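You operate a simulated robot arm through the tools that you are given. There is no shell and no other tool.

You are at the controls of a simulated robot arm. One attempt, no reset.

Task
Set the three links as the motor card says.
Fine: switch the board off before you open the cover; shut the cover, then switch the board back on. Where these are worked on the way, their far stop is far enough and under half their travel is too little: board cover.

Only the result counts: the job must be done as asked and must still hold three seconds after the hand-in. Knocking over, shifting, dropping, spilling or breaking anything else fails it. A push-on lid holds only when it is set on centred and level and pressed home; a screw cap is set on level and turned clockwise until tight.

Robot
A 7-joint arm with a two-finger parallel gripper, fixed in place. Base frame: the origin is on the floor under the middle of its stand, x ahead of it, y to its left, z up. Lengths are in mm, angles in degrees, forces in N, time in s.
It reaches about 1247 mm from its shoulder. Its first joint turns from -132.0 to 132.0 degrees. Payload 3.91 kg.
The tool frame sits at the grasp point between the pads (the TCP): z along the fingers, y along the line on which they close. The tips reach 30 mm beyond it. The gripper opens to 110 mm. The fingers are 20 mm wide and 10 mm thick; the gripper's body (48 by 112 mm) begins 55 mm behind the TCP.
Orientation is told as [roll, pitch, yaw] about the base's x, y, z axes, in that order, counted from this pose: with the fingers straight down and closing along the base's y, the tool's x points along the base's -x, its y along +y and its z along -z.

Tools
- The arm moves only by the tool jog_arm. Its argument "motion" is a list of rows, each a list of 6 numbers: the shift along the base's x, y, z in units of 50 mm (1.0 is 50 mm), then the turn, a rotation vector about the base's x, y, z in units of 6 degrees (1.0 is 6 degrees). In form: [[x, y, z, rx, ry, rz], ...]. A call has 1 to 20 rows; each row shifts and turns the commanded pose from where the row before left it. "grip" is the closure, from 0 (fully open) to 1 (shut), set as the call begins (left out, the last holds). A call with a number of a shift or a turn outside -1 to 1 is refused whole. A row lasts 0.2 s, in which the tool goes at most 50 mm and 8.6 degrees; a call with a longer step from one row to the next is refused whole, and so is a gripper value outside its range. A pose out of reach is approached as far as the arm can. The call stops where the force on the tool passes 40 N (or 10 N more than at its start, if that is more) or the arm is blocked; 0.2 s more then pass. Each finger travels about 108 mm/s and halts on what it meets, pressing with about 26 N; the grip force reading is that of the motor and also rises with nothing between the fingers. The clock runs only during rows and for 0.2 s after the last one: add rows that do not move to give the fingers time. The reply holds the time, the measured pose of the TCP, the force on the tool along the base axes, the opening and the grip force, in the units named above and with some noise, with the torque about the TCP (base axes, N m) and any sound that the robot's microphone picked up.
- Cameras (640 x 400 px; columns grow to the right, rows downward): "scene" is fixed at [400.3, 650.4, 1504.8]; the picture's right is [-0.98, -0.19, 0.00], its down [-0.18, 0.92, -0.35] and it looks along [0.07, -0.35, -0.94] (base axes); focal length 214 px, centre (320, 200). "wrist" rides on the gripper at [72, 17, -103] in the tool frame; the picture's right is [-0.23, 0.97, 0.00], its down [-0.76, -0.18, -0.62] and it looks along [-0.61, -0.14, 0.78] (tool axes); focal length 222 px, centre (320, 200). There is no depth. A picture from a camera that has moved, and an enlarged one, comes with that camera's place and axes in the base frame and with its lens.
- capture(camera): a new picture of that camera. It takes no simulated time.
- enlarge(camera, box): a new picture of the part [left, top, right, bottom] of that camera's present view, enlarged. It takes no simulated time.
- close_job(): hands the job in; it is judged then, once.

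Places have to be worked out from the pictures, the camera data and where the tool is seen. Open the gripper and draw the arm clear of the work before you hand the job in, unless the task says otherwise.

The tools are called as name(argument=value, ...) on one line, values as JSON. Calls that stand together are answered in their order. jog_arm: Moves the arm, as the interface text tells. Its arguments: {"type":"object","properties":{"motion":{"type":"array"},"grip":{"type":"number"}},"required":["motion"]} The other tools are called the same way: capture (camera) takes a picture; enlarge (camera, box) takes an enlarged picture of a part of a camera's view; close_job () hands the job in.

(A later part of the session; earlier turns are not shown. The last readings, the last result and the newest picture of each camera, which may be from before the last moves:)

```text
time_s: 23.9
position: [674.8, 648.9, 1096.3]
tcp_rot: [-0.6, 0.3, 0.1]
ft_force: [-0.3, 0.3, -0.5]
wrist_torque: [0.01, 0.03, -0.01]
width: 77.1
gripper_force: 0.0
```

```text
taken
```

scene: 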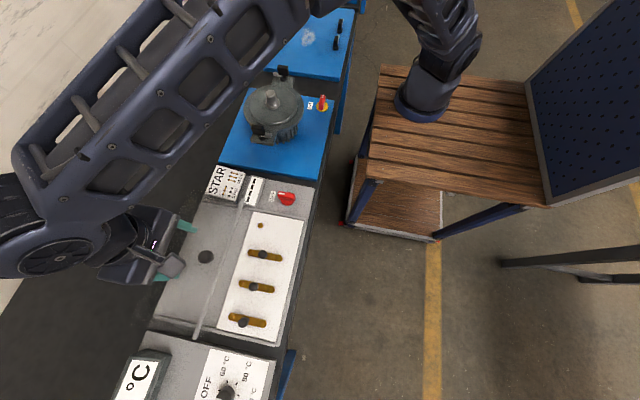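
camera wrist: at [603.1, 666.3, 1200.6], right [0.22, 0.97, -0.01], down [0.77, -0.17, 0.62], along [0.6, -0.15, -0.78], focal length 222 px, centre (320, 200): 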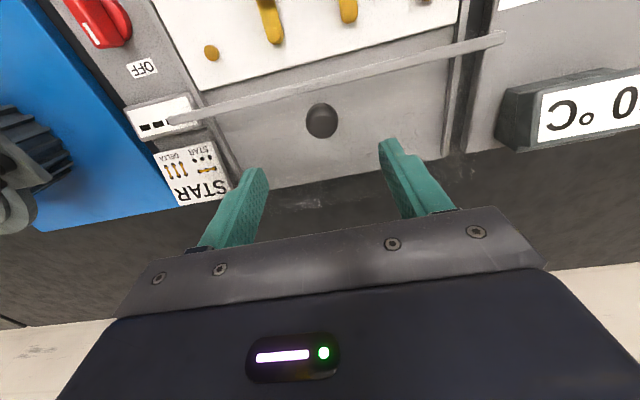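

The cover stays open. I move the arm back to look at the uncovered links.

jog_arm(motion=[[-0.9, 0, 0, 0, 0, 0], [-0.9, 0, 0, 0, 0, 0], [-0.9, 0, 0, 0, 0, 0], [-0.9, 0, 0, 0, 0, 0], [-0.9, 0, 0, 0, 0, 0]], grip=0)

capture(camera="wrist")

enlarge(camera="wrist", box=[250, 80, 420, 210])

enlarge(camera="scene", box=[220, 210, 310, 350])

```text
time_s: 25.1
position: [453.3, 650.1, 1098.9]
tcp_rot: [-0.5, 0.2, 0.2]
ft_force: [0.1, -0.2, -0.6]
wrist_torque: [0.02, 0.07, 0.01]
width: 110.0
gripper_force: 0.0
```

```text
taken
camera wrist: at [381.0, 666.7, 1202.6], right [0.22, 0.97, -0.01], down [0.76, -0.17, 0.62], along [0.6, -0.15, -0.78], focal length 222 px, centre (320, 200)
```

wrist: 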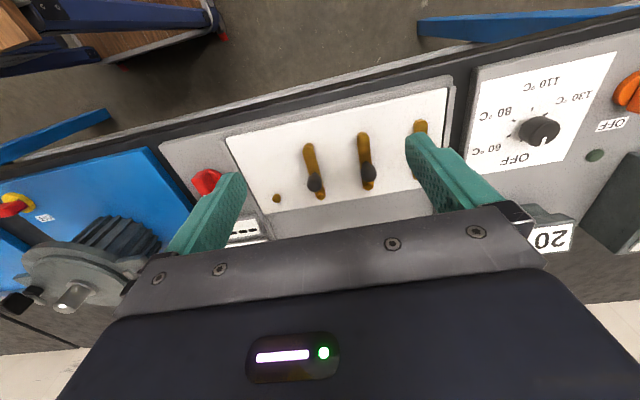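

```text
3.08 times, centred on (335, 145) of wrist
camera zoom: at [381.0, 666.7, 1202.6], right [0.22, 0.97, -0.01], down [0.76, -0.17, 0.62], along [0.6, -0.15, -0.78], focal length 684 px, centre (274, 369)
```

zoom: 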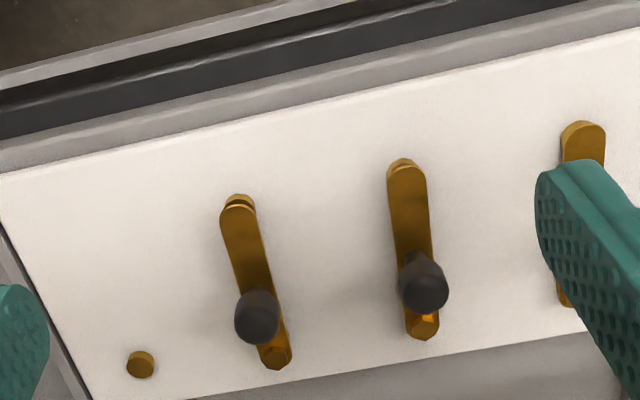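

```text
2.86 times, centred on (265, 280) of scene
camera zoom: at [400.3, 650.4, 1504.8], right [-0.98, -0.19, 0.0], down [-0.18, 0.92, -0.35], along [0.07, -0.35, -0.94], focal length 613 px, centre (477, -29)
```

zoom: 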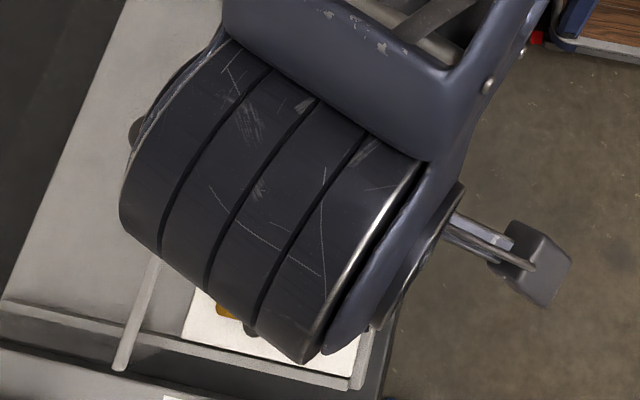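

Each link is a flat bar on a hex pivot at its far (+x) end, with its free near end over a stud, and there is a lone stud at y≈534 in the far row. I lower the camera for a closer look.

jog_arm(motion=[[0, -0.1, -0.7, 0, 0, 0], [0, -0.1, -0.7, 0, 0, 0], [0, -0.1, -0.6, 0, 0, 0]], grip=0)

capture(camera="wrist")

enlarge(camera="wrist", box=[220, 60, 420, 210])

```text
time_s: 25.9
position: [451.7, 633.9, 1002.4]
tcp_rot: [-0.5, 0.2, 0.2]
ft_force: [-0.4, 0.2, 0.6]
wrist_torque: [0.04, 0.02, 0.0]
width: 110.3
gripper_force: 0.1
```

```text
taken
camera wrist: at [379.8, 650.6, 1105.1], right [0.22, 0.97, -0.01], down [0.77, -0.17, 0.62], along [0.6, -0.15, -0.78], focal length 222 px, centre (320, 200)
```

wrist: 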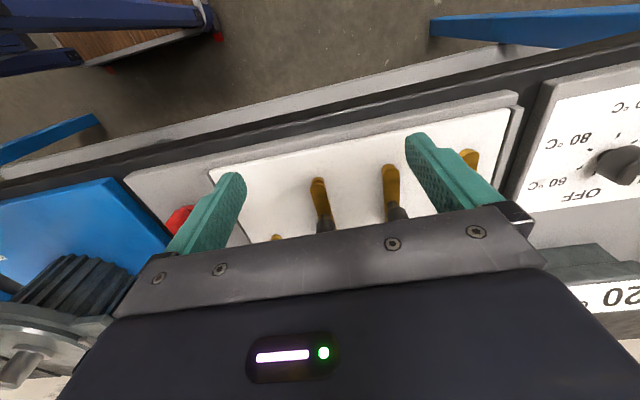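

```text
2.67 times, centred on (320, 135) of wrist
camera zoom: at [379.8, 650.6, 1105.1], right [0.22, 0.97, -0.01], down [0.77, -0.17, 0.62], along [0.6, -0.15, -0.78], focal length 592 px, centre (320, 373)
```

zoom: 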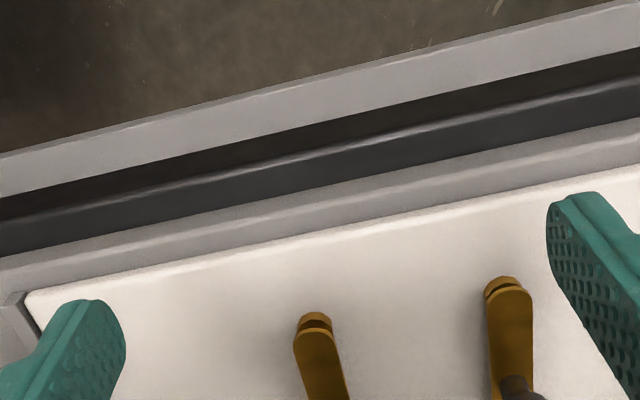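

The gripper body hides the links here, so I move 70 mm forward at this height (tips stay above the link knobs).

jog_arm(motion=[[0.7, 0, 0.1, 0, 0, 0], [0.7, 0, 0, 0, 0, 0]], grip=0)

capture(camera="wrist")

enlarge(camera="wrist", box=[220, 60, 420, 210])

```text
time_s: 26.5
position: [522.5, 636.2, 1004.2]
tcp_rot: [-0.5, 0.2, 0.3]
ft_force: [0.1, 0.4, 0.0]
wrist_torque: [-0.02, -0.04, 0.01]
width: 110.0
gripper_force: 0.1
```

```text
taken
camera wrist: at [450.6, 652.5, 1108.8], right [0.22, 0.97, -0.01], down [0.77, -0.17, 0.62], along [0.6, -0.14, -0.78], focal length 222 px, centre (320, 200)
```

wrist: 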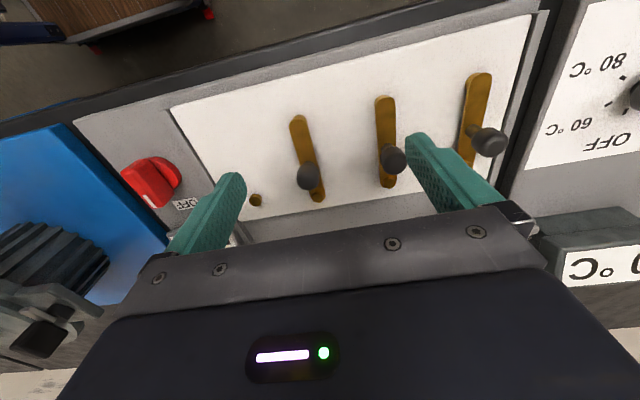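

```text
2.67 times, centred on (320, 135) of wrist
camera zoom: at [450.6, 652.5, 1108.8], right [0.22, 0.97, -0.01], down [0.77, -0.17, 0.62], along [0.6, -0.14, -0.78], focal length 592 px, centre (320, 373)
```

zoom: 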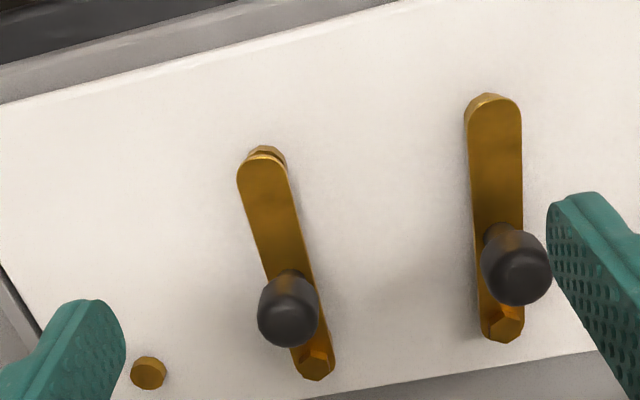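

The links lie along x with pivots near x≈598, y≈614/693/771, and the lone stud in the same row at y≈535. I zoom into the link ends to judge their heights.

enlarge(camera="wrist", box=[240, 100, 340, 210])

enlarge(camera="wrist", box=[360, 60, 520, 210])

capture(camera="scene")

```text
3.64 times, centred on (290, 155) of wrist
camera zoom: at [450.6, 652.5, 1108.8], right [0.22, 0.97, -0.01], down [0.77, -0.17, 0.62], along [0.6, -0.14, -0.78], focal length 808 px, centre (429, 364)
```

zoom: 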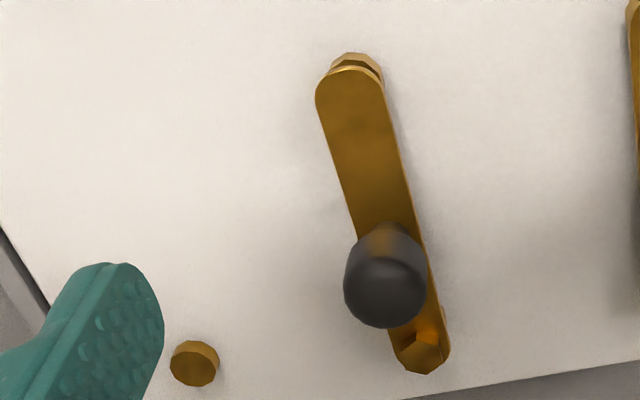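

```text
2.67 times, centred on (440, 135) of wrist
camera zoom: at [450.6, 652.5, 1108.8], right [0.22, 0.97, -0.01], down [0.77, -0.17, 0.62], along [0.6, -0.14, -0.78], focal length 592 px, centre (0, 373)
```

zoom: 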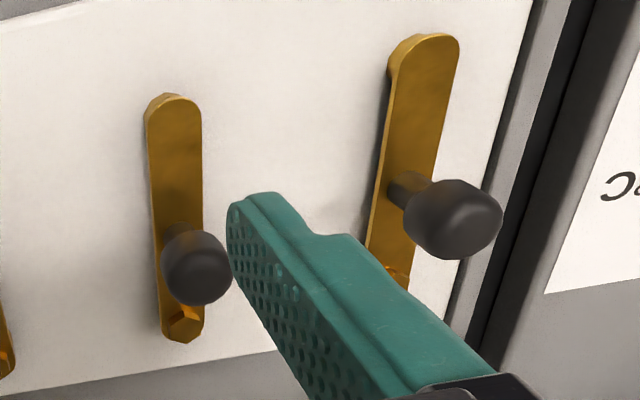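

```text
taken
```

scene: 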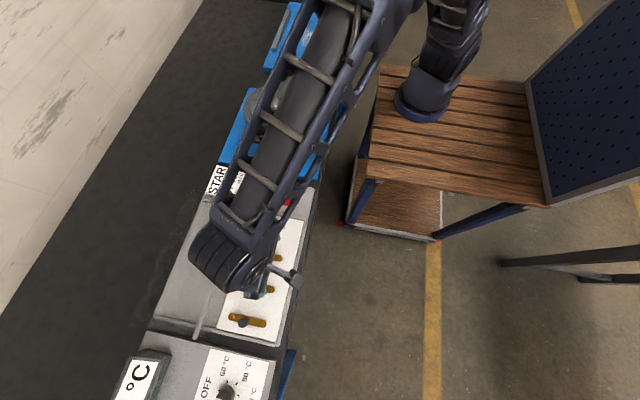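

Refined estimates: link‑1 knob at about (559, 613, 934), pivot about (598, 613.5), lone stud about (598, 535). I position above knob 1 with the fingers about 50 mm open and level the tool.

jog_arm(motion=[[0.36, -0.23, 0, 0.04, -0.017, -0.025], [0.36, -0.23, 0, 0.04, -0.017, -0.025], [0, 0, 0, 0, 0, 0]], grip=0.55)

capture(camera="wrist")

enlarge(camera="wrist", box=[220, 100, 420, 220])

```text
time_s: 27.3
position: [558.0, 611.8, 1003.6]
tcp_rot: [0.1, 0.0, -0.2]
ft_force: [0.2, -0.5, -0.4]
wrist_torque: [-0.02, 0.01, 0.0]
width: 49.4
gripper_force: 0.0
```

```text
taken
camera wrist: at [485.8, 628.5, 1107.3], right [0.23, 0.97, 0.0], down [0.76, -0.18, 0.62], along [0.61, -0.14, -0.78], focal length 222 px, centre (320, 200)
```

wrist: 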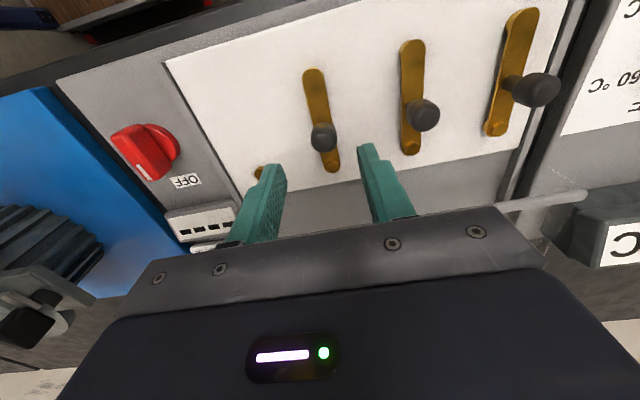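

```text
3.20 times, centred on (320, 160) of wrist
camera zoom: at [485.8, 628.5, 1107.3], right [0.23, 0.97, 0.0], down [0.76, -0.18, 0.62], along [0.61, -0.14, -0.78], focal length 711 px, centre (320, 328)
```

zoom: 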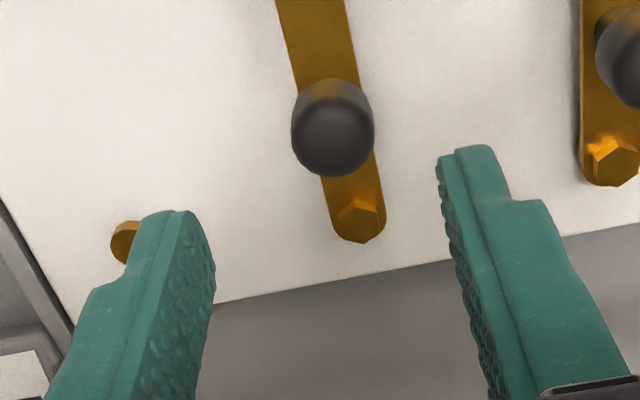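

Knob 1 measures (559.5, 613.8) and its pivot (597.5, 614). I lower the open fingers around the knob.

jog_arm(motion=[[0.03, 0.04, -0.4, 0, 0, 0.03], [0, 0, -0.4, 0, 0, 0], [0, 0, -0.33, 0, 0, 0], [0, 0, 0, 0, 0, 0]], grip=0.55)

enlarge(camera="wrist", box=[200, 80, 440, 240])

```text
time_s: 28.3
position: [561.2, 614.9, 945.8]
tcp_rot: [0.0, 0.1, 0.0]
ft_force: [-0.3, 0.7, -0.6]
wrist_torque: [0.02, 0.0, 0.0]
width: 49.3
gripper_force: 0.0
```

```text
2.50 times, centred on (320, 160) of wrist
camera zoom: at [487.8, 630.1, 1049.7], right [0.23, 0.97, 0.0], down [0.76, -0.18, 0.62], along [0.61, -0.14, -0.78], focal length 555 px, centre (320, 300)
```

zoom: 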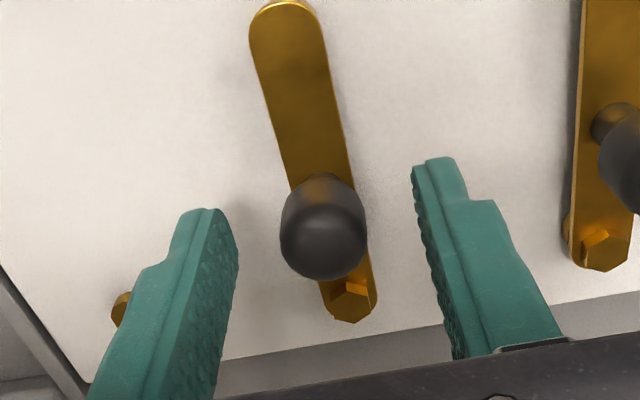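

The knob is between the fingers. I close to a loose cage of about 27 mm around it, then try the first part of the swing toward −y, turning the tool with the link.

jog_arm(motion=[[-0.03, -0.01, 0, 0, 0, 0], [0, 0, 0, 0, 0, 0], [0.004, -0.08, 0, 0, 0, 1], [0.013, -0.08, 0, 0, 0, 1], [0.021, -0.078, 0, 0, 0, 1], [0.029, -0.075, 0, 0, 0, 1], [0, 0, 0, 0, 0, 0]], grip=0.755)

capture(camera="wrist")

enlarge(camera="wrist", box=[200, 80, 440, 240])

```text
time_s: 29.9
position: [560.4, 598.3, 946.7]
tcp_rot: [0.0, 0.1, 24.2]
ft_force: [-0.5, -0.3, 0.4]
wrist_torque: [-0.01, -0.01, -0.03]
width: 27.1
gripper_force: 0.6
```

```text
taken
camera wrist: at [486.7, 583.8, 1049.8], right [-0.19, 0.98, 0.0], down [0.77, 0.15, 0.62], along [0.61, 0.12, -0.78], focal length 222 px, centre (320, 200)
```

wrist: 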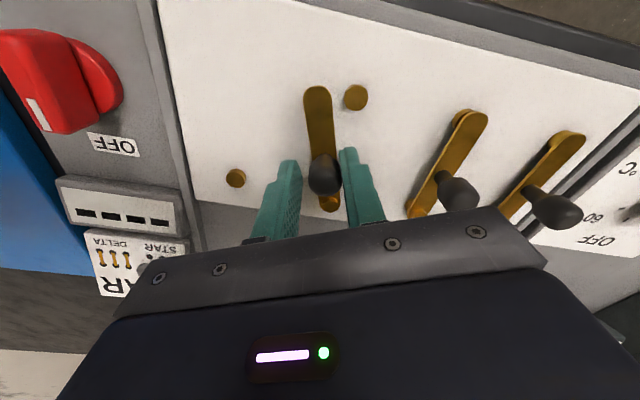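

```text
2.50 times, centred on (320, 160) of wrist
camera zoom: at [486.7, 583.8, 1049.8], right [-0.19, 0.98, 0.0], down [0.77, 0.15, 0.62], along [0.61, 0.12, -0.78], focal length 555 px, centre (320, 300)
```

zoom: 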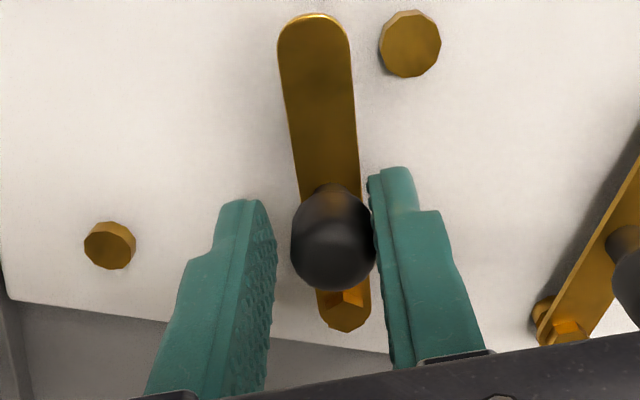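

Link 1 swings freely on its pivot. I continue the arc to the end of the quarter turn.

jog_arm(motion=[[0.037, -0.072, 0, 0, 0, 1], [0.044, -0.068, 0, 0, 0, 1], [0.051, -0.063, 0, 0, 0, 1], [0.057, -0.057, 0, 0, 0, 1], [0.063, -0.051, 0, 0, 0, 1], [0.068, -0.044, 0, 0, 0, 1], [0.072, -0.037, 0, 0, 0, 1], [0.075, -0.029, 0, 0, 0, 1], [0.078, -0.021, 0, 0, 0, 1], [0.08, -0.013, 0, 0, 0, 1], [0, 0, 0, 0, 0, 0]], grip=0.755)

capture(camera="wrist")

enlarge(camera="wrist", box=[200, 80, 440, 240])

capture(camera="scene")

```text
time_s: 32.3
position: [591.3, 576.6, 946.2]
tcp_rot: [0.1, 0.1, 84.2]
ft_force: [0.0, -0.9, 1.0]
wrist_torque: [0.0, 0.0, 0.02]
width: 26.9
gripper_force: 0.1
```

```text
taken
camera wrist: at [566.7, 505.2, 1049.9], right [-0.95, 0.32, 0.0], down [0.25, 0.74, 0.62], along [0.2, 0.59, -0.78], focal length 222 px, centre (320, 200)
```

wrist: 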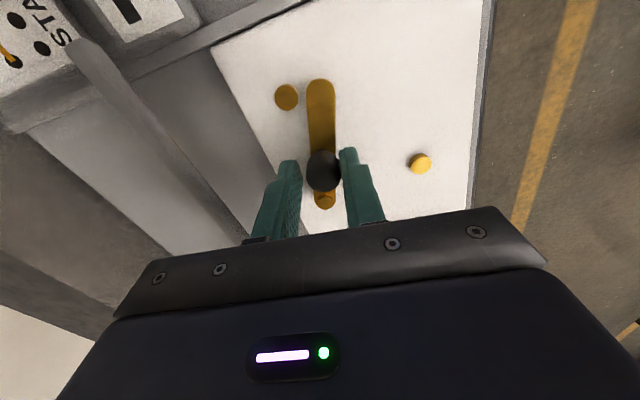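

```text
2.50 times, centred on (320, 160) of wrist
camera zoom: at [566.7, 505.2, 1049.9], right [-0.95, 0.32, 0.0], down [0.25, 0.74, 0.62], along [0.2, 0.59, -0.78], focal length 555 px, centre (320, 300)
```

zoom: 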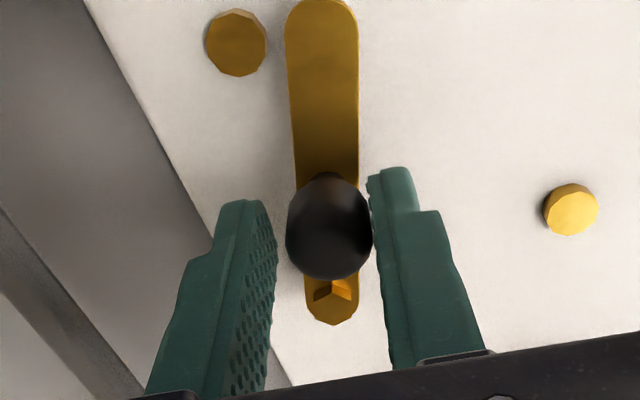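

```text
taken
```

scene: 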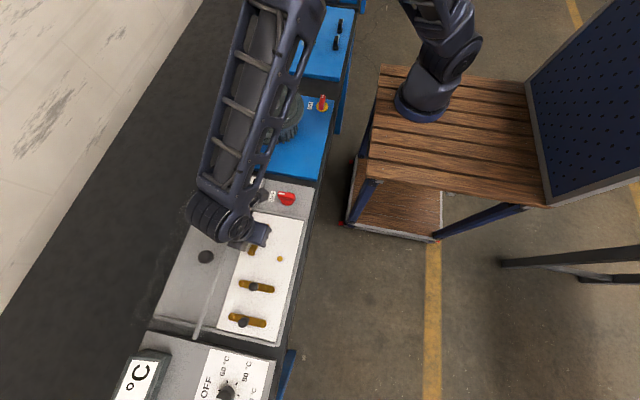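

The link trails my cage by a few degrees: its free end is near (576, 535) and the stud is at (598, 533), so about 15° remain. I push the knob on in +x to bring the end over the stud.

jog_arm(motion=[[0.06, -0.01, 0, 0, 0, 0.5], [0.06, -0.005, 0, 0, 0, 0.5], [0.05, 0, 0, 0, 0, 0], [0, 0, 0, 0, 0, 0]], grip=0.755)

enlarge(camera="wrist", box=[200, 60, 440, 240])

```text
time_s: 33.3
position: [601.0, 575.4, 946.4]
tcp_rot: [-0.1, 0.1, 90.1]
ft_force: [-0.5, -0.4, 0.6]
wrist_torque: [0.05, 0.0, -0.03]
width: 26.8
gripper_force: 0.1
```

```text
2.22 times, centred on (320, 150) of wrist
camera zoom: at [583.3, 502.2, 1050.0], right [-0.97, 0.23, 0.0], down [0.18, 0.76, 0.62], along [0.14, 0.61, -0.78], focal length 494 px, centre (320, 311)
```

zoom: 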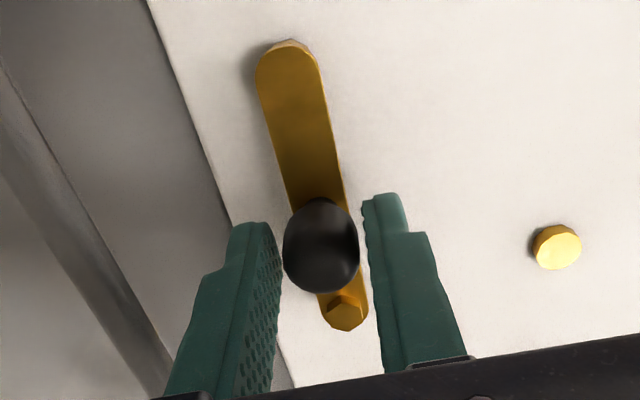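

Link 1's free end now sits over the lone stud with the bar running along y (within about 1°). I open slightly, lift clear and go to link 2 with the tool turned back to yaw 0.

jog_arm(motion=[[0, 0, 0, 0, 0, 0], [0, 0, 0.3, 0, 0, 0], [0, 0, 0.9, 0, 0, 0]], grip=0.62)

jog_arm(motion=[[-0.056, 0.156, 0, 0, 0, -1], [-0.056, 0.156, 0, 0, 0, -1], [-0.056, 0.156, 0, 0, 0, -1], [-0.056, 0.156, 0, 0, 0, -1], [-0.056, 0.156, 0, 0, 0, -1], [-0.056, 0.156, 0, 0, 0, -1], [-0.056, 0.156, 0, 0, 0, -1], [-0.056, 0.156, 0, 0, 0, -1], [-0.056, 0.156, 0, 0, 0, -1], [-0.056, 0.156, 0, 0, 0, -1], [-0.056, 0.156, 0, 0, 0, -1], [-0.056, 0.156, 0, 0, 0, -1], [-0.056, 0.156, 0, 0, 0, -1], [-0.056, 0.156, 0, 0, 0, -1], [-0.056, 0.156, 0, 0, 0, -1], [0, 0, 0, 0, 0, 0]], grip=0.55)

capture(camera="wrist")

enlarge(camera="wrist", box=[200, 60, 440, 240])

enlarge(camera="scene", box=[200, 180, 320, 360])

```text
time_s: 34.1
position: [602.8, 577.0, 1008.0]
tcp_rot: [0.0, 0.1, 90.2]
ft_force: [-0.2, 0.1, 0.1]
wrist_torque: [-0.03, -0.02, 0.0]
width: 41.6
gripper_force: 0.1
```

```text
time_s: 37.5
position: [556.8, 693.7, 1005.9]
tcp_rot: [0.1, 0.0, 0.1]
ft_force: [-0.2, -0.3, 0.1]
wrist_torque: [0.02, -0.04, 0.0]
width: 49.6
gripper_force: 0.0
```

```text
taken
camera wrist: at [485.0, 709.4, 1108.9], right [0.23, 0.97, 0.0], down [0.76, -0.18, 0.62], along [0.61, -0.14, -0.78], focal length 222 px, centre (320, 200)
```

wrist: 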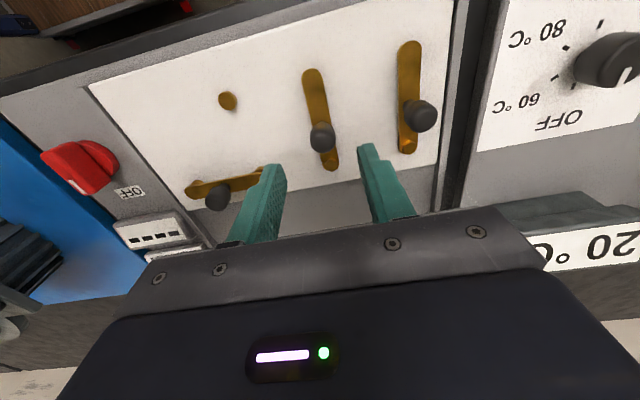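

```text
2.22 times, centred on (320, 150) of wrist
camera zoom: at [485.0, 709.4, 1108.9], right [0.23, 0.97, 0.0], down [0.76, -0.18, 0.62], along [0.61, -0.14, -0.78], focal length 494 px, centre (320, 311)
```

zoom: 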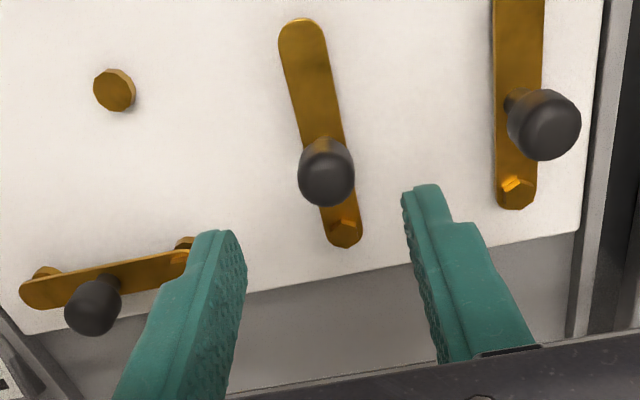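

```text
2.22 times, centred on (260, 270) of scene
camera zoom: at [400.3, 650.4, 1504.8], right [-0.98, -0.19, 0.0], down [-0.18, 0.92, -0.35], along [0.07, -0.35, -0.94], focal length 477 px, centre (453, 44)
```

zoom: 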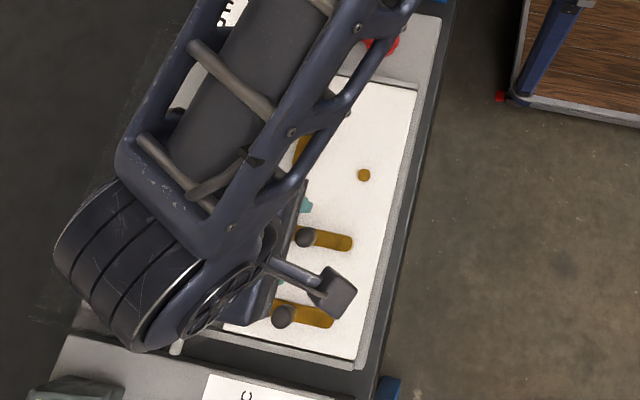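

Link 1 spans its pivot and the lone stud, riding a bit higher than the others, so link 2's end should pass beneath it. Knob 2 measures (559, 694) with pivot (597, 694); I lower around it.

jog_arm(motion=[[0.045, 0, -0.4, 0, 0, 0], [0, 0, -0.4, 0, 0, 0], [0, 0, -0.41, 0, 0, 0], [0, 0, 0, 0, 0, 0]], grip=0.55)

enlarge(camera="wrist", box=[200, 60, 440, 240])

enlarge(camera="wrist", box=[80, 100, 320, 260])

```text
time_s: 38.5
position: [559.9, 692.7, 944.0]
tcp_rot: [0.0, 0.0, 0.0]
ft_force: [0.3, 0.0, 0.7]
wrist_torque: [0.03, -0.01, 0.02]
width: 49.6
gripper_force: 0.0
```

```text
2.22 times, centred on (320, 150) of wrist
camera zoom: at [486.4, 708.2, 1047.3], right [0.23, 0.97, 0.0], down [0.76, -0.18, 0.62], along [0.61, -0.14, -0.78], focal length 494 px, centre (320, 311)
```

zoom: 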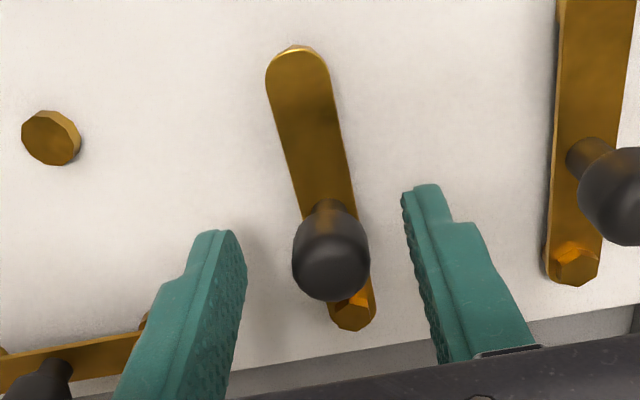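

```text
2.50 times, centred on (200, 180) of wrist
camera zoom: at [486.4, 708.2, 1047.3], right [0.23, 0.97, 0.0], down [0.76, -0.18, 0.62], along [0.61, -0.14, -0.78], focal length 555 px, centre (620, 250)
```

zoom: 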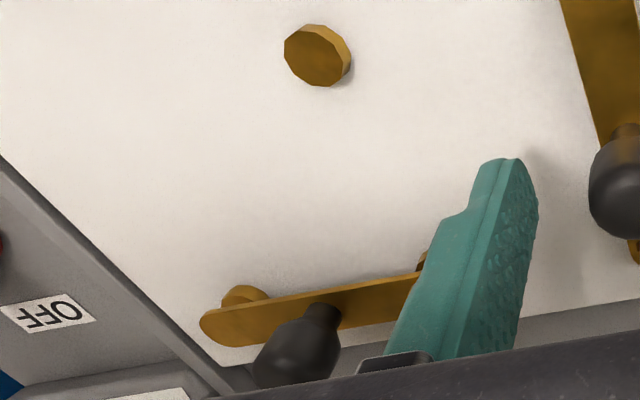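

Knob 2 is between the fingers. I cage it and swing link 2 along the same arc up to 84°.

jog_arm(motion=[[-0.01, 0.02, 0, 0, 0, 0], [0, 0, 0, 0, 0, 0], [0.004, -0.08, 0, 0, 0, 1], [0.013, -0.08, 0, 0, 0, 1], [0.021, -0.078, 0, 0, 0, 1], [0.029, -0.075, 0, 0, 0, 1], [0.037, -0.072, 0, 0, 0, 1], [0.044, -0.068, 0, 0, 0, 1], [0.051, -0.063, 0, 0, 0, 1], [0.057, -0.057, 0, 0, 0, 1], [0.063, -0.051, 0, 0, 0, 1], [0.068, -0.044, 0, 0, 0, 1], [0.072, -0.037, 0, 0, 0, 1], [0.075, -0.029, 0, 0, 0, 1], [0.078, -0.021, 0, 0, 0, 1], [0.08, -0.013, 0, 0, 0, 1], [0, 0, 0, 0, 0, 0]], grip=0.755)

capture(camera="wrist")

enlarge(camera="wrist", box=[200, 60, 440, 240])

```text
time_s: 42.1
position: [595.0, 655.3, 944.7]
tcp_rot: [0.0, 0.0, 84.1]
ft_force: [1.3, 0.4, -0.2]
wrist_torque: [0.01, -0.01, -0.03]
width: 27.3
gripper_force: 0.9
```

```text
taken
camera wrist: at [569.7, 583.8, 1049.0], right [-0.95, 0.32, 0.0], down [0.25, 0.74, 0.62], along [0.2, 0.59, -0.78], focal length 222 px, centre (320, 200)
```

wrist: 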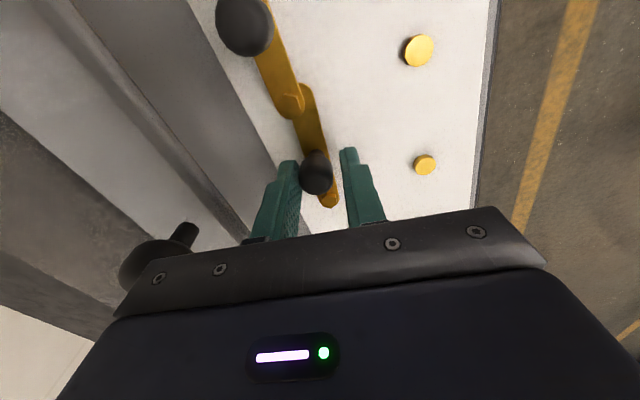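

```text
2.22 times, centred on (320, 150) of wrist
camera zoom: at [569.7, 583.8, 1049.0], right [-0.95, 0.32, 0.0], down [0.25, 0.74, 0.62], along [0.2, 0.59, -0.78], focal length 494 px, centre (320, 311)
```

zoom: 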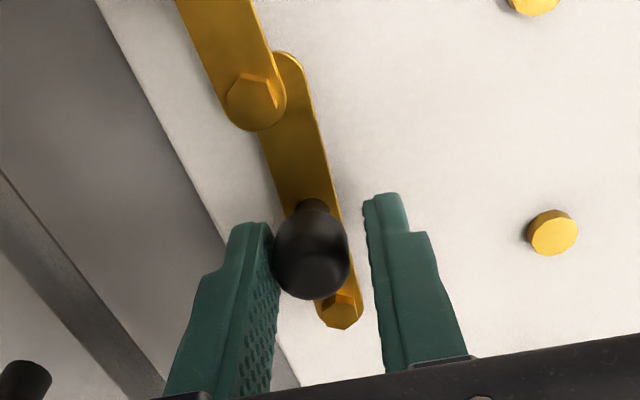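

Link 2's end has slid under link 1 at the shared post and the knob has snapped forward against the leading finger. I finish with the last few millimetres toward +x and yaw 90°.

jog_arm(motion=[[0.05, -0.005, 0, 0, 0, 0.5], [0.05, 0, 0, 0, 0, 0.5], [0.03, 0, 0, 0, 0, 0], [0, 0, 0, 0, 0, 0]], grip=0.755)

enlarge(camera="wrist", box=[200, 60, 440, 240])

```text
time_s: 43.1
position: [600.4, 653.7, 946.0]
tcp_rot: [0.0, 0.0, 90.1]
ft_force: [-0.2, 0.2, 0.6]
wrist_torque: [-0.05, 0.01, 0.0]
width: 27.0
gripper_force: 0.1
```

```text
2.22 times, centred on (320, 150) of wrist
camera zoom: at [583.2, 581.3, 1049.2], right [-0.97, 0.23, 0.0], down [0.18, 0.76, 0.62], along [0.14, 0.61, -0.78], focal length 494 px, centre (320, 311)
```

zoom: 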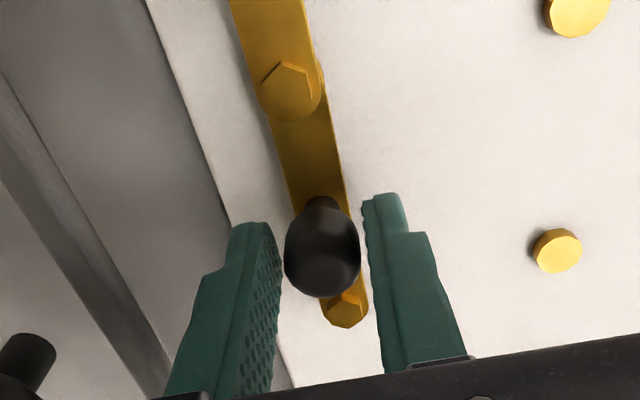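

Links 1 and 2 now lie in one line. I open, lift and go to link 3 the same way.

jog_arm(motion=[[0, 0, 0, 0, 0, 0], [0, 0, 0.3, 0, 0, 0], [0, 0, 0.9, 0, 0, 0]], grip=0.62)

jog_arm(motion=[[-0.056, 0.157, 0, 0, 0, -1], [-0.056, 0.157, 0, 0, 0, -1], [-0.056, 0.157, 0, 0, 0, -1], [-0.056, 0.157, 0, 0, 0, -1], [-0.056, 0.157, 0, 0, 0, -1], [-0.056, 0.157, 0, 0, 0, -1], [-0.056, 0.157, 0, 0, 0, -1], [-0.056, 0.157, 0, 0, 0, -1], [-0.056, 0.157, 0, 0, 0, -1], [-0.056, 0.157, 0, 0, 0, -1], [-0.056, 0.157, 0, 0, 0, -1], [-0.056, 0.157, 0, 0, 0, -1], [-0.056, 0.157, 0, 0, 0, -1], [-0.056, 0.157, 0, 0, 0, -1], [-0.056, 0.157, 0, 0, 0, -1], [0, 0, 0, 0, 0, 0]], grip=0.55)

enlarge(camera="wrist", box=[200, 60, 440, 240])

capture(camera="wrist")

```text
time_s: 43.9
position: [602.4, 654.9, 1002.1]
tcp_rot: [-0.1, 0.1, 90.1]
ft_force: [0.4, 0.2, -1.2]
wrist_torque: [-0.03, 0.01, 0.0]
width: 41.7
gripper_force: 0.0
```

```text
time_s: 47.3
position: [557.4, 771.8, 1006.0]
tcp_rot: [0.0, 0.0, 0.1]
ft_force: [0.3, 0.6, -0.3]
wrist_torque: [-0.01, 0.03, -0.01]
width: 49.2
gripper_force: 0.1
```

```text
2.22 times, centred on (320, 150) of wrist
camera zoom: at [485.3, 788.0, 1109.3], right [0.23, 0.97, 0.0], down [0.76, -0.18, 0.62], along [0.61, -0.14, -0.78], focal length 494 px, centre (320, 311)
```

zoom: 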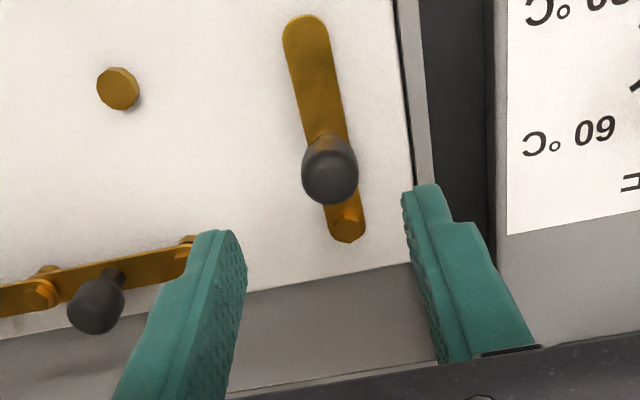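

```text
taken
camera wrist: at [485.3, 788.0, 1109.3], right [0.23, 0.97, 0.0], down [0.76, -0.18, 0.62], along [0.61, -0.14, -0.78], focal length 222 px, centre (320, 200)
```

wrist: 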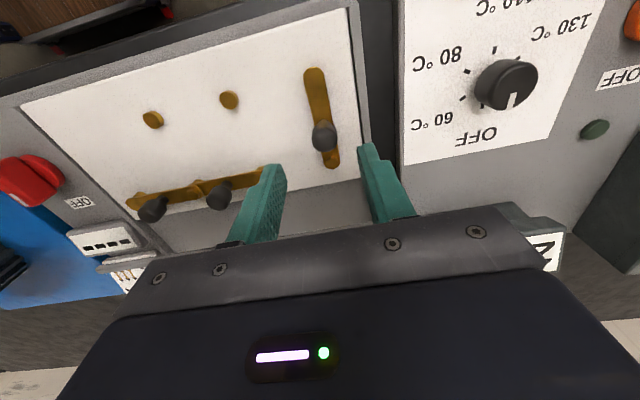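

Knob 3 measures about (559.5, 774) with its pivot at (597, 774). The side rail is near, so I narrow the opening to about 36 mm before lowering.

jog_arm(motion=[[0.036, 0.04, 0, 0, 0, 0], [0, 0, -0.4, 0, 0, 0], [0, 0, -0.4, 0, 0, 0], [0, 0, -0.42, 0, 0, 0], [0, 0, 0, 0, 0, 0]], grip=0.67)

enlarge(camera="wrist", box=[200, 60, 440, 240])

```text
time_s: 48.5
position: [560.7, 774.5, 943.8]
tcp_rot: [0.0, -0.1, 0.1]
ft_force: [0.6, 0.0, -0.5]
wrist_torque: [0.03, -0.02, -0.02]
width: 36.4
gripper_force: 0.0
```

```text
2.22 times, centred on (320, 150) of wrist
camera zoom: at [488.2, 790.8, 1047.7], right [0.23, 0.97, 0.0], down [0.76, -0.18, 0.62], along [0.61, -0.14, -0.78], focal length 494 px, centre (320, 311)
```

zoom: 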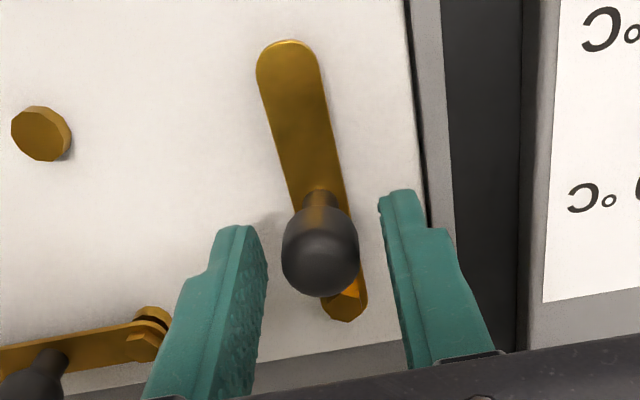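

The knob stands between the fingers. I cage it and swing link 3 along the arc to 84°.

jog_arm(motion=[[-0.02, 0, 0, 0, 0, 0], [0, 0, 0, 0, 0, 0], [0.004, -0.08, 0, 0, 0, 1], [0.013, -0.08, 0, 0, 0, 1], [0.021, -0.078, 0, 0, 0, 1], [0.029, -0.075, 0, 0, 0, 1], [0.037, -0.072, 0, 0, 0, 1], [0.044, -0.068, 0, 0, 0, 1], [0.051, -0.063, 0, 0, 0, 1], [0.057, -0.057, 0, 0, 0, 1], [0.063, -0.051, 0, 0, 0, 1], [0.068, -0.044, 0, 0, 0, 1], [0.072, -0.037, 0, 0, 0, 1], [0.075, -0.029, 0, 0, 0, 1], [0.078, -0.021, 0, 0, 0, 1], [0.08, -0.013, 0, 0, 0, 1], [0, 0, 0, 0, 0, 0]], grip=0.755)

enlarge(camera="wrist", box=[200, 60, 440, 240])

```text
time_s: 52.1
position: [595.0, 733.9, 945.9]
tcp_rot: [0.0, 0.0, 84.2]
ft_force: [0.5, 1.1, -0.2]
wrist_torque: [-0.01, 0.03, -0.01]
width: 27.1
gripper_force: 0.5
```

```text
2.22 times, centred on (320, 150) of wrist
camera zoom: at [570.1, 663.6, 1047.9], right [-0.95, 0.33, 0.0], down [0.25, 0.74, 0.62], along [0.2, 0.59, -0.78], focal length 494 px, centre (320, 311)
```

zoom: 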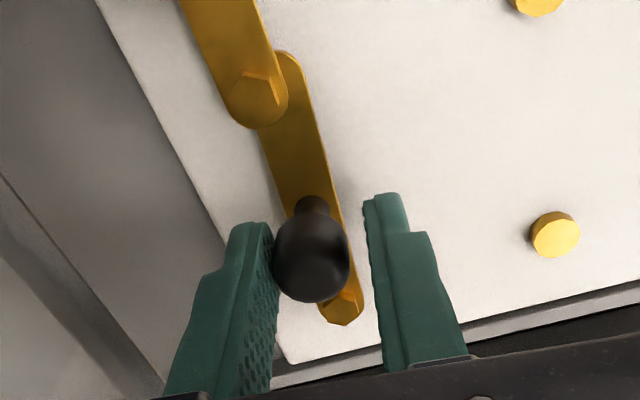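

Link 3 behaves just like link 2. I give it the last few millimetres to 90°.

jog_arm(motion=[[0.05, -0.005, 0, 0, 0, 0.5], [0.05, 0, 0, 0, 0, 0.5], [0.03, 0, 0, 0, 0, 0], [0, 0, 0, 0, 0, 0]], grip=0.755)

enlarge(camera="wrist", box=[200, 60, 440, 240])

```text
time_s: 53.1
position: [600.3, 735.4, 944.5]
tcp_rot: [0.1, 0.1, 90.1]
ft_force: [0.4, 0.8, -1.1]
wrist_torque: [-0.03, -0.02, -0.02]
width: 27.0
gripper_force: 0.1
```

```text
2.22 times, centred on (320, 150) of wrist
camera zoom: at [584.0, 662.0, 1047.9], right [-0.97, 0.23, 0.0], down [0.18, 0.76, 0.62], along [0.14, 0.61, -0.78], focal length 494 px, centre (320, 311)
```

zoom: 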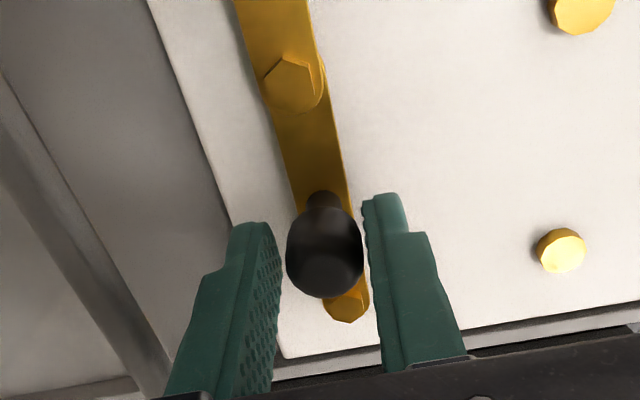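

All three links now seem to be in one row. I open, lift, turn the tool back and go to a viewpoint in front to verify.

jog_arm(motion=[[0, 0, 0, 0, 0, 0], [0, 0, 0.3, 0, 0, 0], [0, 0, 0.9, 0, 0, 0], [0, 0, 0.5, 0, 0, 0]], grip=0.62)

jog_arm(motion=[[-0.14, -0.1, 0.07, 0, 0, -1], [-0.14, -0.1, 0.07, 0, 0, -1], [-0.14, -0.1, 0.07, 0, 0, -1], [-0.14, -0.1, 0.07, 0, 0, -1], [-0.14, -0.1, 0.07, 0, 0, -1], [-0.14, -0.1, 0.07, 0, 0, -1], [-0.14, -0.1, 0.07, 0, 0, -1], [-0.14, -0.1, 0.07, 0, 0, -1], [-0.14, -0.1, 0.07, 0, 0, -1], [-0.14, -0.1, 0.07, 0, 0, -1], [-0.14, -0.1, 0.07, 0, 0, -1], [-0.14, -0.1, 0.07, 0, 0, -1], [-0.14, -0.1, 0.07, 0, 0, -1], [-0.14, -0.1, 0.07, 0, 0, -1], [-0.14, -0.1, 0.07, 0, 0, -1], [0, 0, 0, 0, 0, 0]], grip=0.2)

capture(camera="wrist")

enlarge(camera="wrist", box=[200, 80, 440, 220])

capture(camera="scene")

```text
time_s: 54.1
position: [600.3, 735.8, 1028.2]
tcp_rot: [0.0, 0.1, 90.1]
ft_force: [1.3, 0.7, 0.1]
wrist_torque: [-0.04, 0.03, 0.02]
width: 41.8
gripper_force: 0.1
```

```text
time_s: 57.5
position: [494.5, 660.2, 1082.2]
tcp_rot: [-0.1, 0.2, 0.1]
ft_force: [0.2, -0.7, 0.2]
wrist_torque: [-0.01, 0.0, 0.01]
width: 88.1
gripper_force: 0.1
```

```text
taken
camera wrist: at [422.5, 675.4, 1185.0], right [0.23, 0.97, 0.0], down [0.76, -0.18, 0.62], along [0.61, -0.14, -0.78], focal length 222 px, centre (320, 200)
```

wrist: 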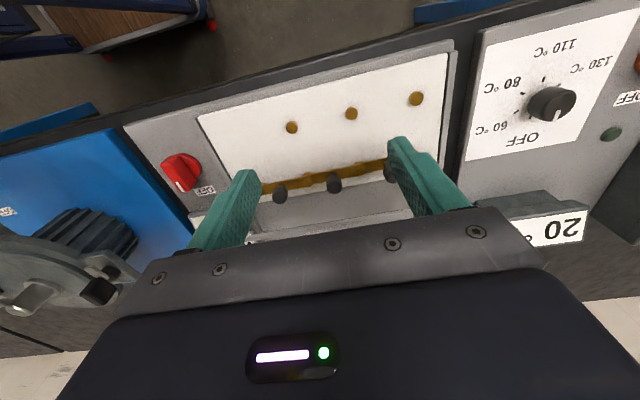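

```text
2.67 times, centred on (320, 150) of wrist
camera zoom: at [422.5, 675.4, 1185.0], right [0.23, 0.97, 0.0], down [0.76, -0.18, 0.62], along [0.61, -0.14, -0.78], focal length 592 px, centre (320, 333)
```

zoom: 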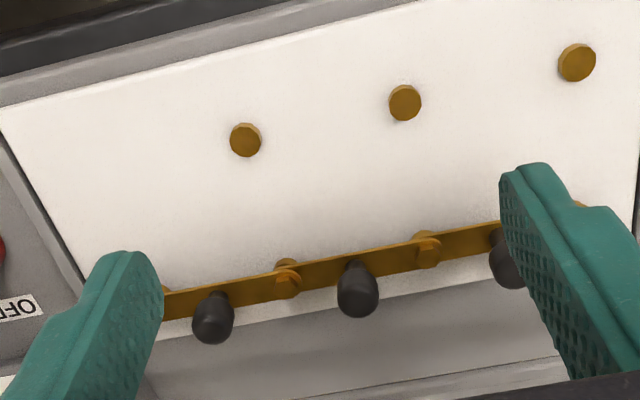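

```text
taken
```

scene: 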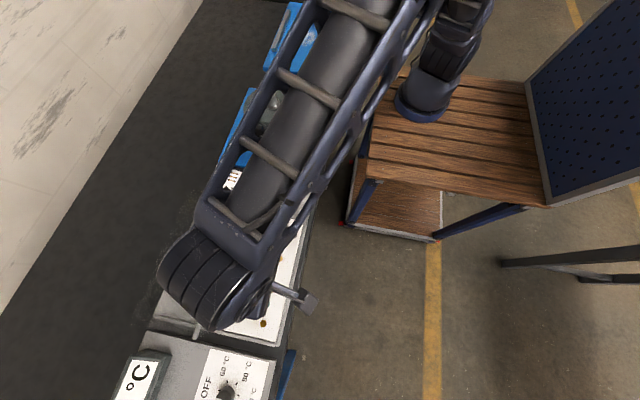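

The three links bridge the far row exactly as the star sketch shows. Next I return to the cover knob near (675, 650), hover above it and check.

jog_arm(motion=[[0.9, -0.05, 0, 0, 0, 0], [0.9, -0.05, 0, 0, 0, 0], [0.9, -0.05, 0, 0, 0, 0], [0.9, -0.05, 0, 0, 0, 0], [0, 0, -0.3, 0, 0, 0], [0, 0, 0, 0, 0, 0]], grip=0.3)

capture(camera="wrist")

```text
time_s: 58.9
position: [674.1, 651.0, 1067.4]
tcp_rot: [0.0, 0.2, 0.0]
ft_force: [0.0, 0.8, -1.2]
wrist_torque: [0.01, -0.02, -0.01]
width: 77.2
gripper_force: 0.0
```

```text
taken
camera wrist: at [601.8, 667.1, 1170.7], right [0.23, 0.97, 0.0], down [0.76, -0.18, 0.62], along [0.61, -0.14, -0.78], focal length 222 px, centre (320, 200)
```

wrist: 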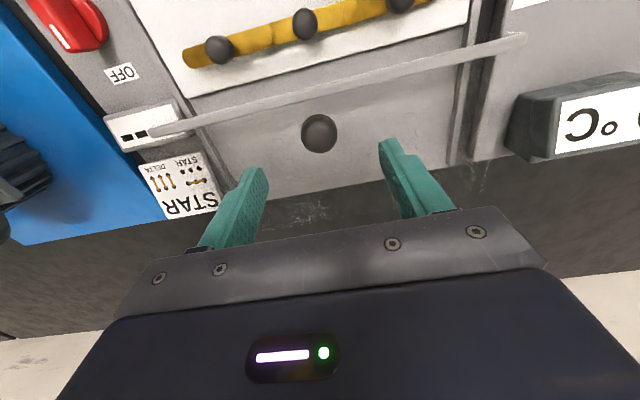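

The ball is at about (675, 649). I lower to TCP z≈999 and close on it.

jog_arm(motion=[[0.02, -0.03, -0.5, 0, 0, 0], [0, 0, -0.5, 0, 0, 0], [0, 0, -0.37, 0, 0, 0], [0, 0, 0, 0, 0, 0]], grip=0.3)

jog_arm(motion=[[0, 0, 0, 0, 0, 0], [0, 0, 0, 0, 0, 0], [0, 0, 0, 0, 0, 0]], grip=1)

capture(camera="wrist")

```text
time_s: 59.9
position: [675.1, 649.0, 997.1]
tcp_rot: [0.0, 0.0, 0.1]
ft_force: [-0.4, -0.7, 0.2]
wrist_torque: [0.01, -0.01, 0.02]
width: 77.1
gripper_force: 0.1
```

```text
time_s: 60.7
position: [674.9, 650.3, 996.5]
tcp_rot: [0.0, 0.0, 0.2]
ft_force: [-0.3, 22.4, -2.9]
wrist_torque: [-0.14, -0.1, 0.11]
width: 31.8
gripper_force: 45.2
```

```text
taken
camera wrist: at [602.7, 665.9, 1099.5], right [0.22, 0.97, 0.0], down [0.76, -0.18, 0.62], along [0.61, -0.14, -0.78], focal length 222 px, centre (320, 200)
```

wrist: 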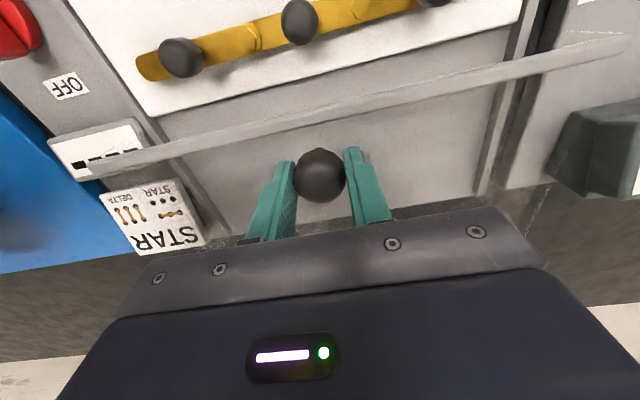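

Gripped (31.8 mm) with a side force of 22 N, so I shift 1.5 mm toward +y and pull the cover gently toward −x.

jog_arm(motion=[[0, 0.02, 0, 0, 0, 0], [-0.1, 0.01, 0, 0, 0, 0], [-0.2, 0, 0, 0, 0, 0], [-0.25, 0, 0, 0, 0, 0], [-0.25, 0, 0, 0, 0, 0]], grip=1)

```text
time_s: 61.9
position: [636.6, 649.4, 995.5]
tcp_rot: [-0.2, 0.2, 0.2]
ft_force: [0.7, 27.7, -28.1]
wrist_torque: [0.53, -0.05, 0.17]
width: 31.6
gripper_force: 44.7
```

The cover moves, but side and downward forces have built up. I ease +1.5 mm in y and −1 mm in z before continuing.

jog_arm(motion=[[0, 0.03, -0.02, 0, 0, 0], [-0.1, 0, 0, 0, 0, 0], [0, 0, 0, 0, 0, 0]], grip=1)

```text
time_s: 62.7
position: [632.9, 650.6, 996.8]
tcp_rot: [-0.2, 0.2, 0.0]
ft_force: [1.7, -7.9, -33.7]
wrist_torque: [0.45, -0.65, -0.09]
width: 31.8
gripper_force: 45.1
```

Side force is fine now, but the knob still pulls the tool down by 34 N. I lower the tool a further 2 mm to see whether that relieves it.

jog_arm(motion=[[0, 0, -0.02, 0, 0, 0], [0, 0, -0.02, 0, 0, 0], [0, 0, 0, 0, 0, 0]], grip=1)

```text
time_s: 63.5
position: [634.1, 648.8, 996.6]
tcp_rot: [-0.1, 0.0, -0.1]
ft_force: [-1.7, -35.2, -19.6]
wrist_torque: [0.14, 0.75, 0.0]
width: 31.4
gripper_force: 45.1
```

The spherical grip is producing confusing side loads. I release, rise above the ball and instead push it from behind (+x side) with closed fingers.

jog_arm(motion=[[0, 0, 0, 0, 0, 0], [0, 0, 0, 0, 0, 0], [0, 0, 0.4, 0, 0, 0], [0, 0, 0.6, 0, 0, 0], [0, 0, 0, 0, 0, 0]], grip=0.3)

capture(camera="wrist")

```text
time_s: 64.7
position: [633.8, 650.4, 1044.9]
tcp_rot: [0.1, 0.1, 0.1]
ft_force: [-0.6, -0.6, -0.9]
wrist_torque: [0.0, -0.01, 0.01]
width: 76.9
gripper_force: 0.1
```

```text
taken
camera wrist: at [560.5, 666.7, 1149.0], right [0.23, 0.97, 0.0], down [0.76, -0.18, 0.62], along [0.61, -0.14, -0.78], focal length 222 px, centre (320, 200)
```

wrist: 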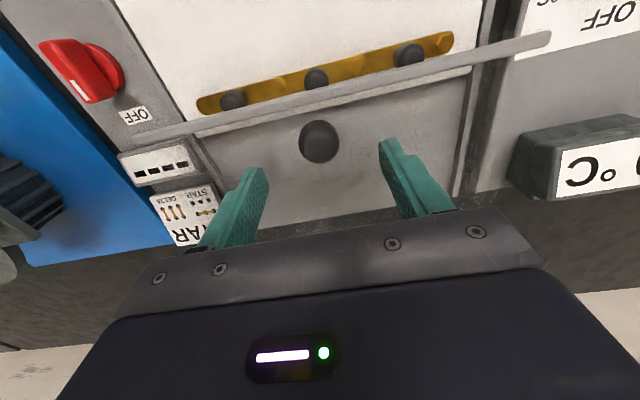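

The ball is at (632.5, 649). I move behind it, close the fingers and lower to the ball's height.

jog_arm(motion=[[0.35, -0.02, 0, 0, 0, 0], [0.35, 0, 0, 0, 0, 0], [0, 0, 0, 0, 0, 0], [0, 0, 0, 0, 0, 0], [0, 0, -0.4, 0, 0, 0], [0, 0, -0.5, 0, 0, 0], [0, 0, 0, 0, 0, 0]], grip=1)

capture(camera="wrist")

```text
time_s: 66.3
position: [665.8, 651.3, 999.1]
tcp_rot: [0.0, 0.1, 0.1]
ft_force: [-0.1, -0.3, -0.6]
wrist_torque: [-0.01, -0.01, 0.0]
width: 0.0
gripper_force: 25.9
```

```text
taken
camera wrist: at [593.2, 667.5, 1102.9], right [0.23, 0.97, 0.0], down [0.76, -0.18, 0.62], along [0.61, -0.14, -0.78], focal length 222 px, centre (320, 200)
```

wrist: 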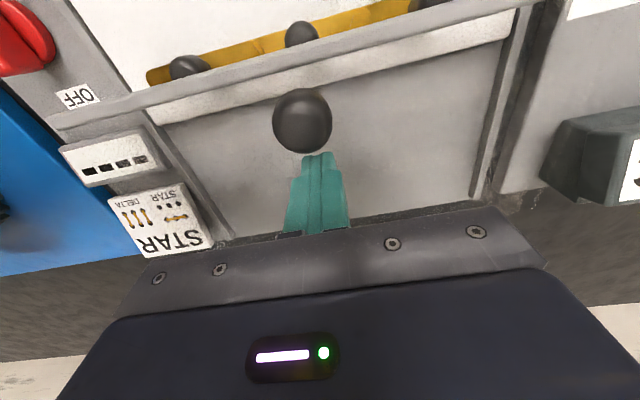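

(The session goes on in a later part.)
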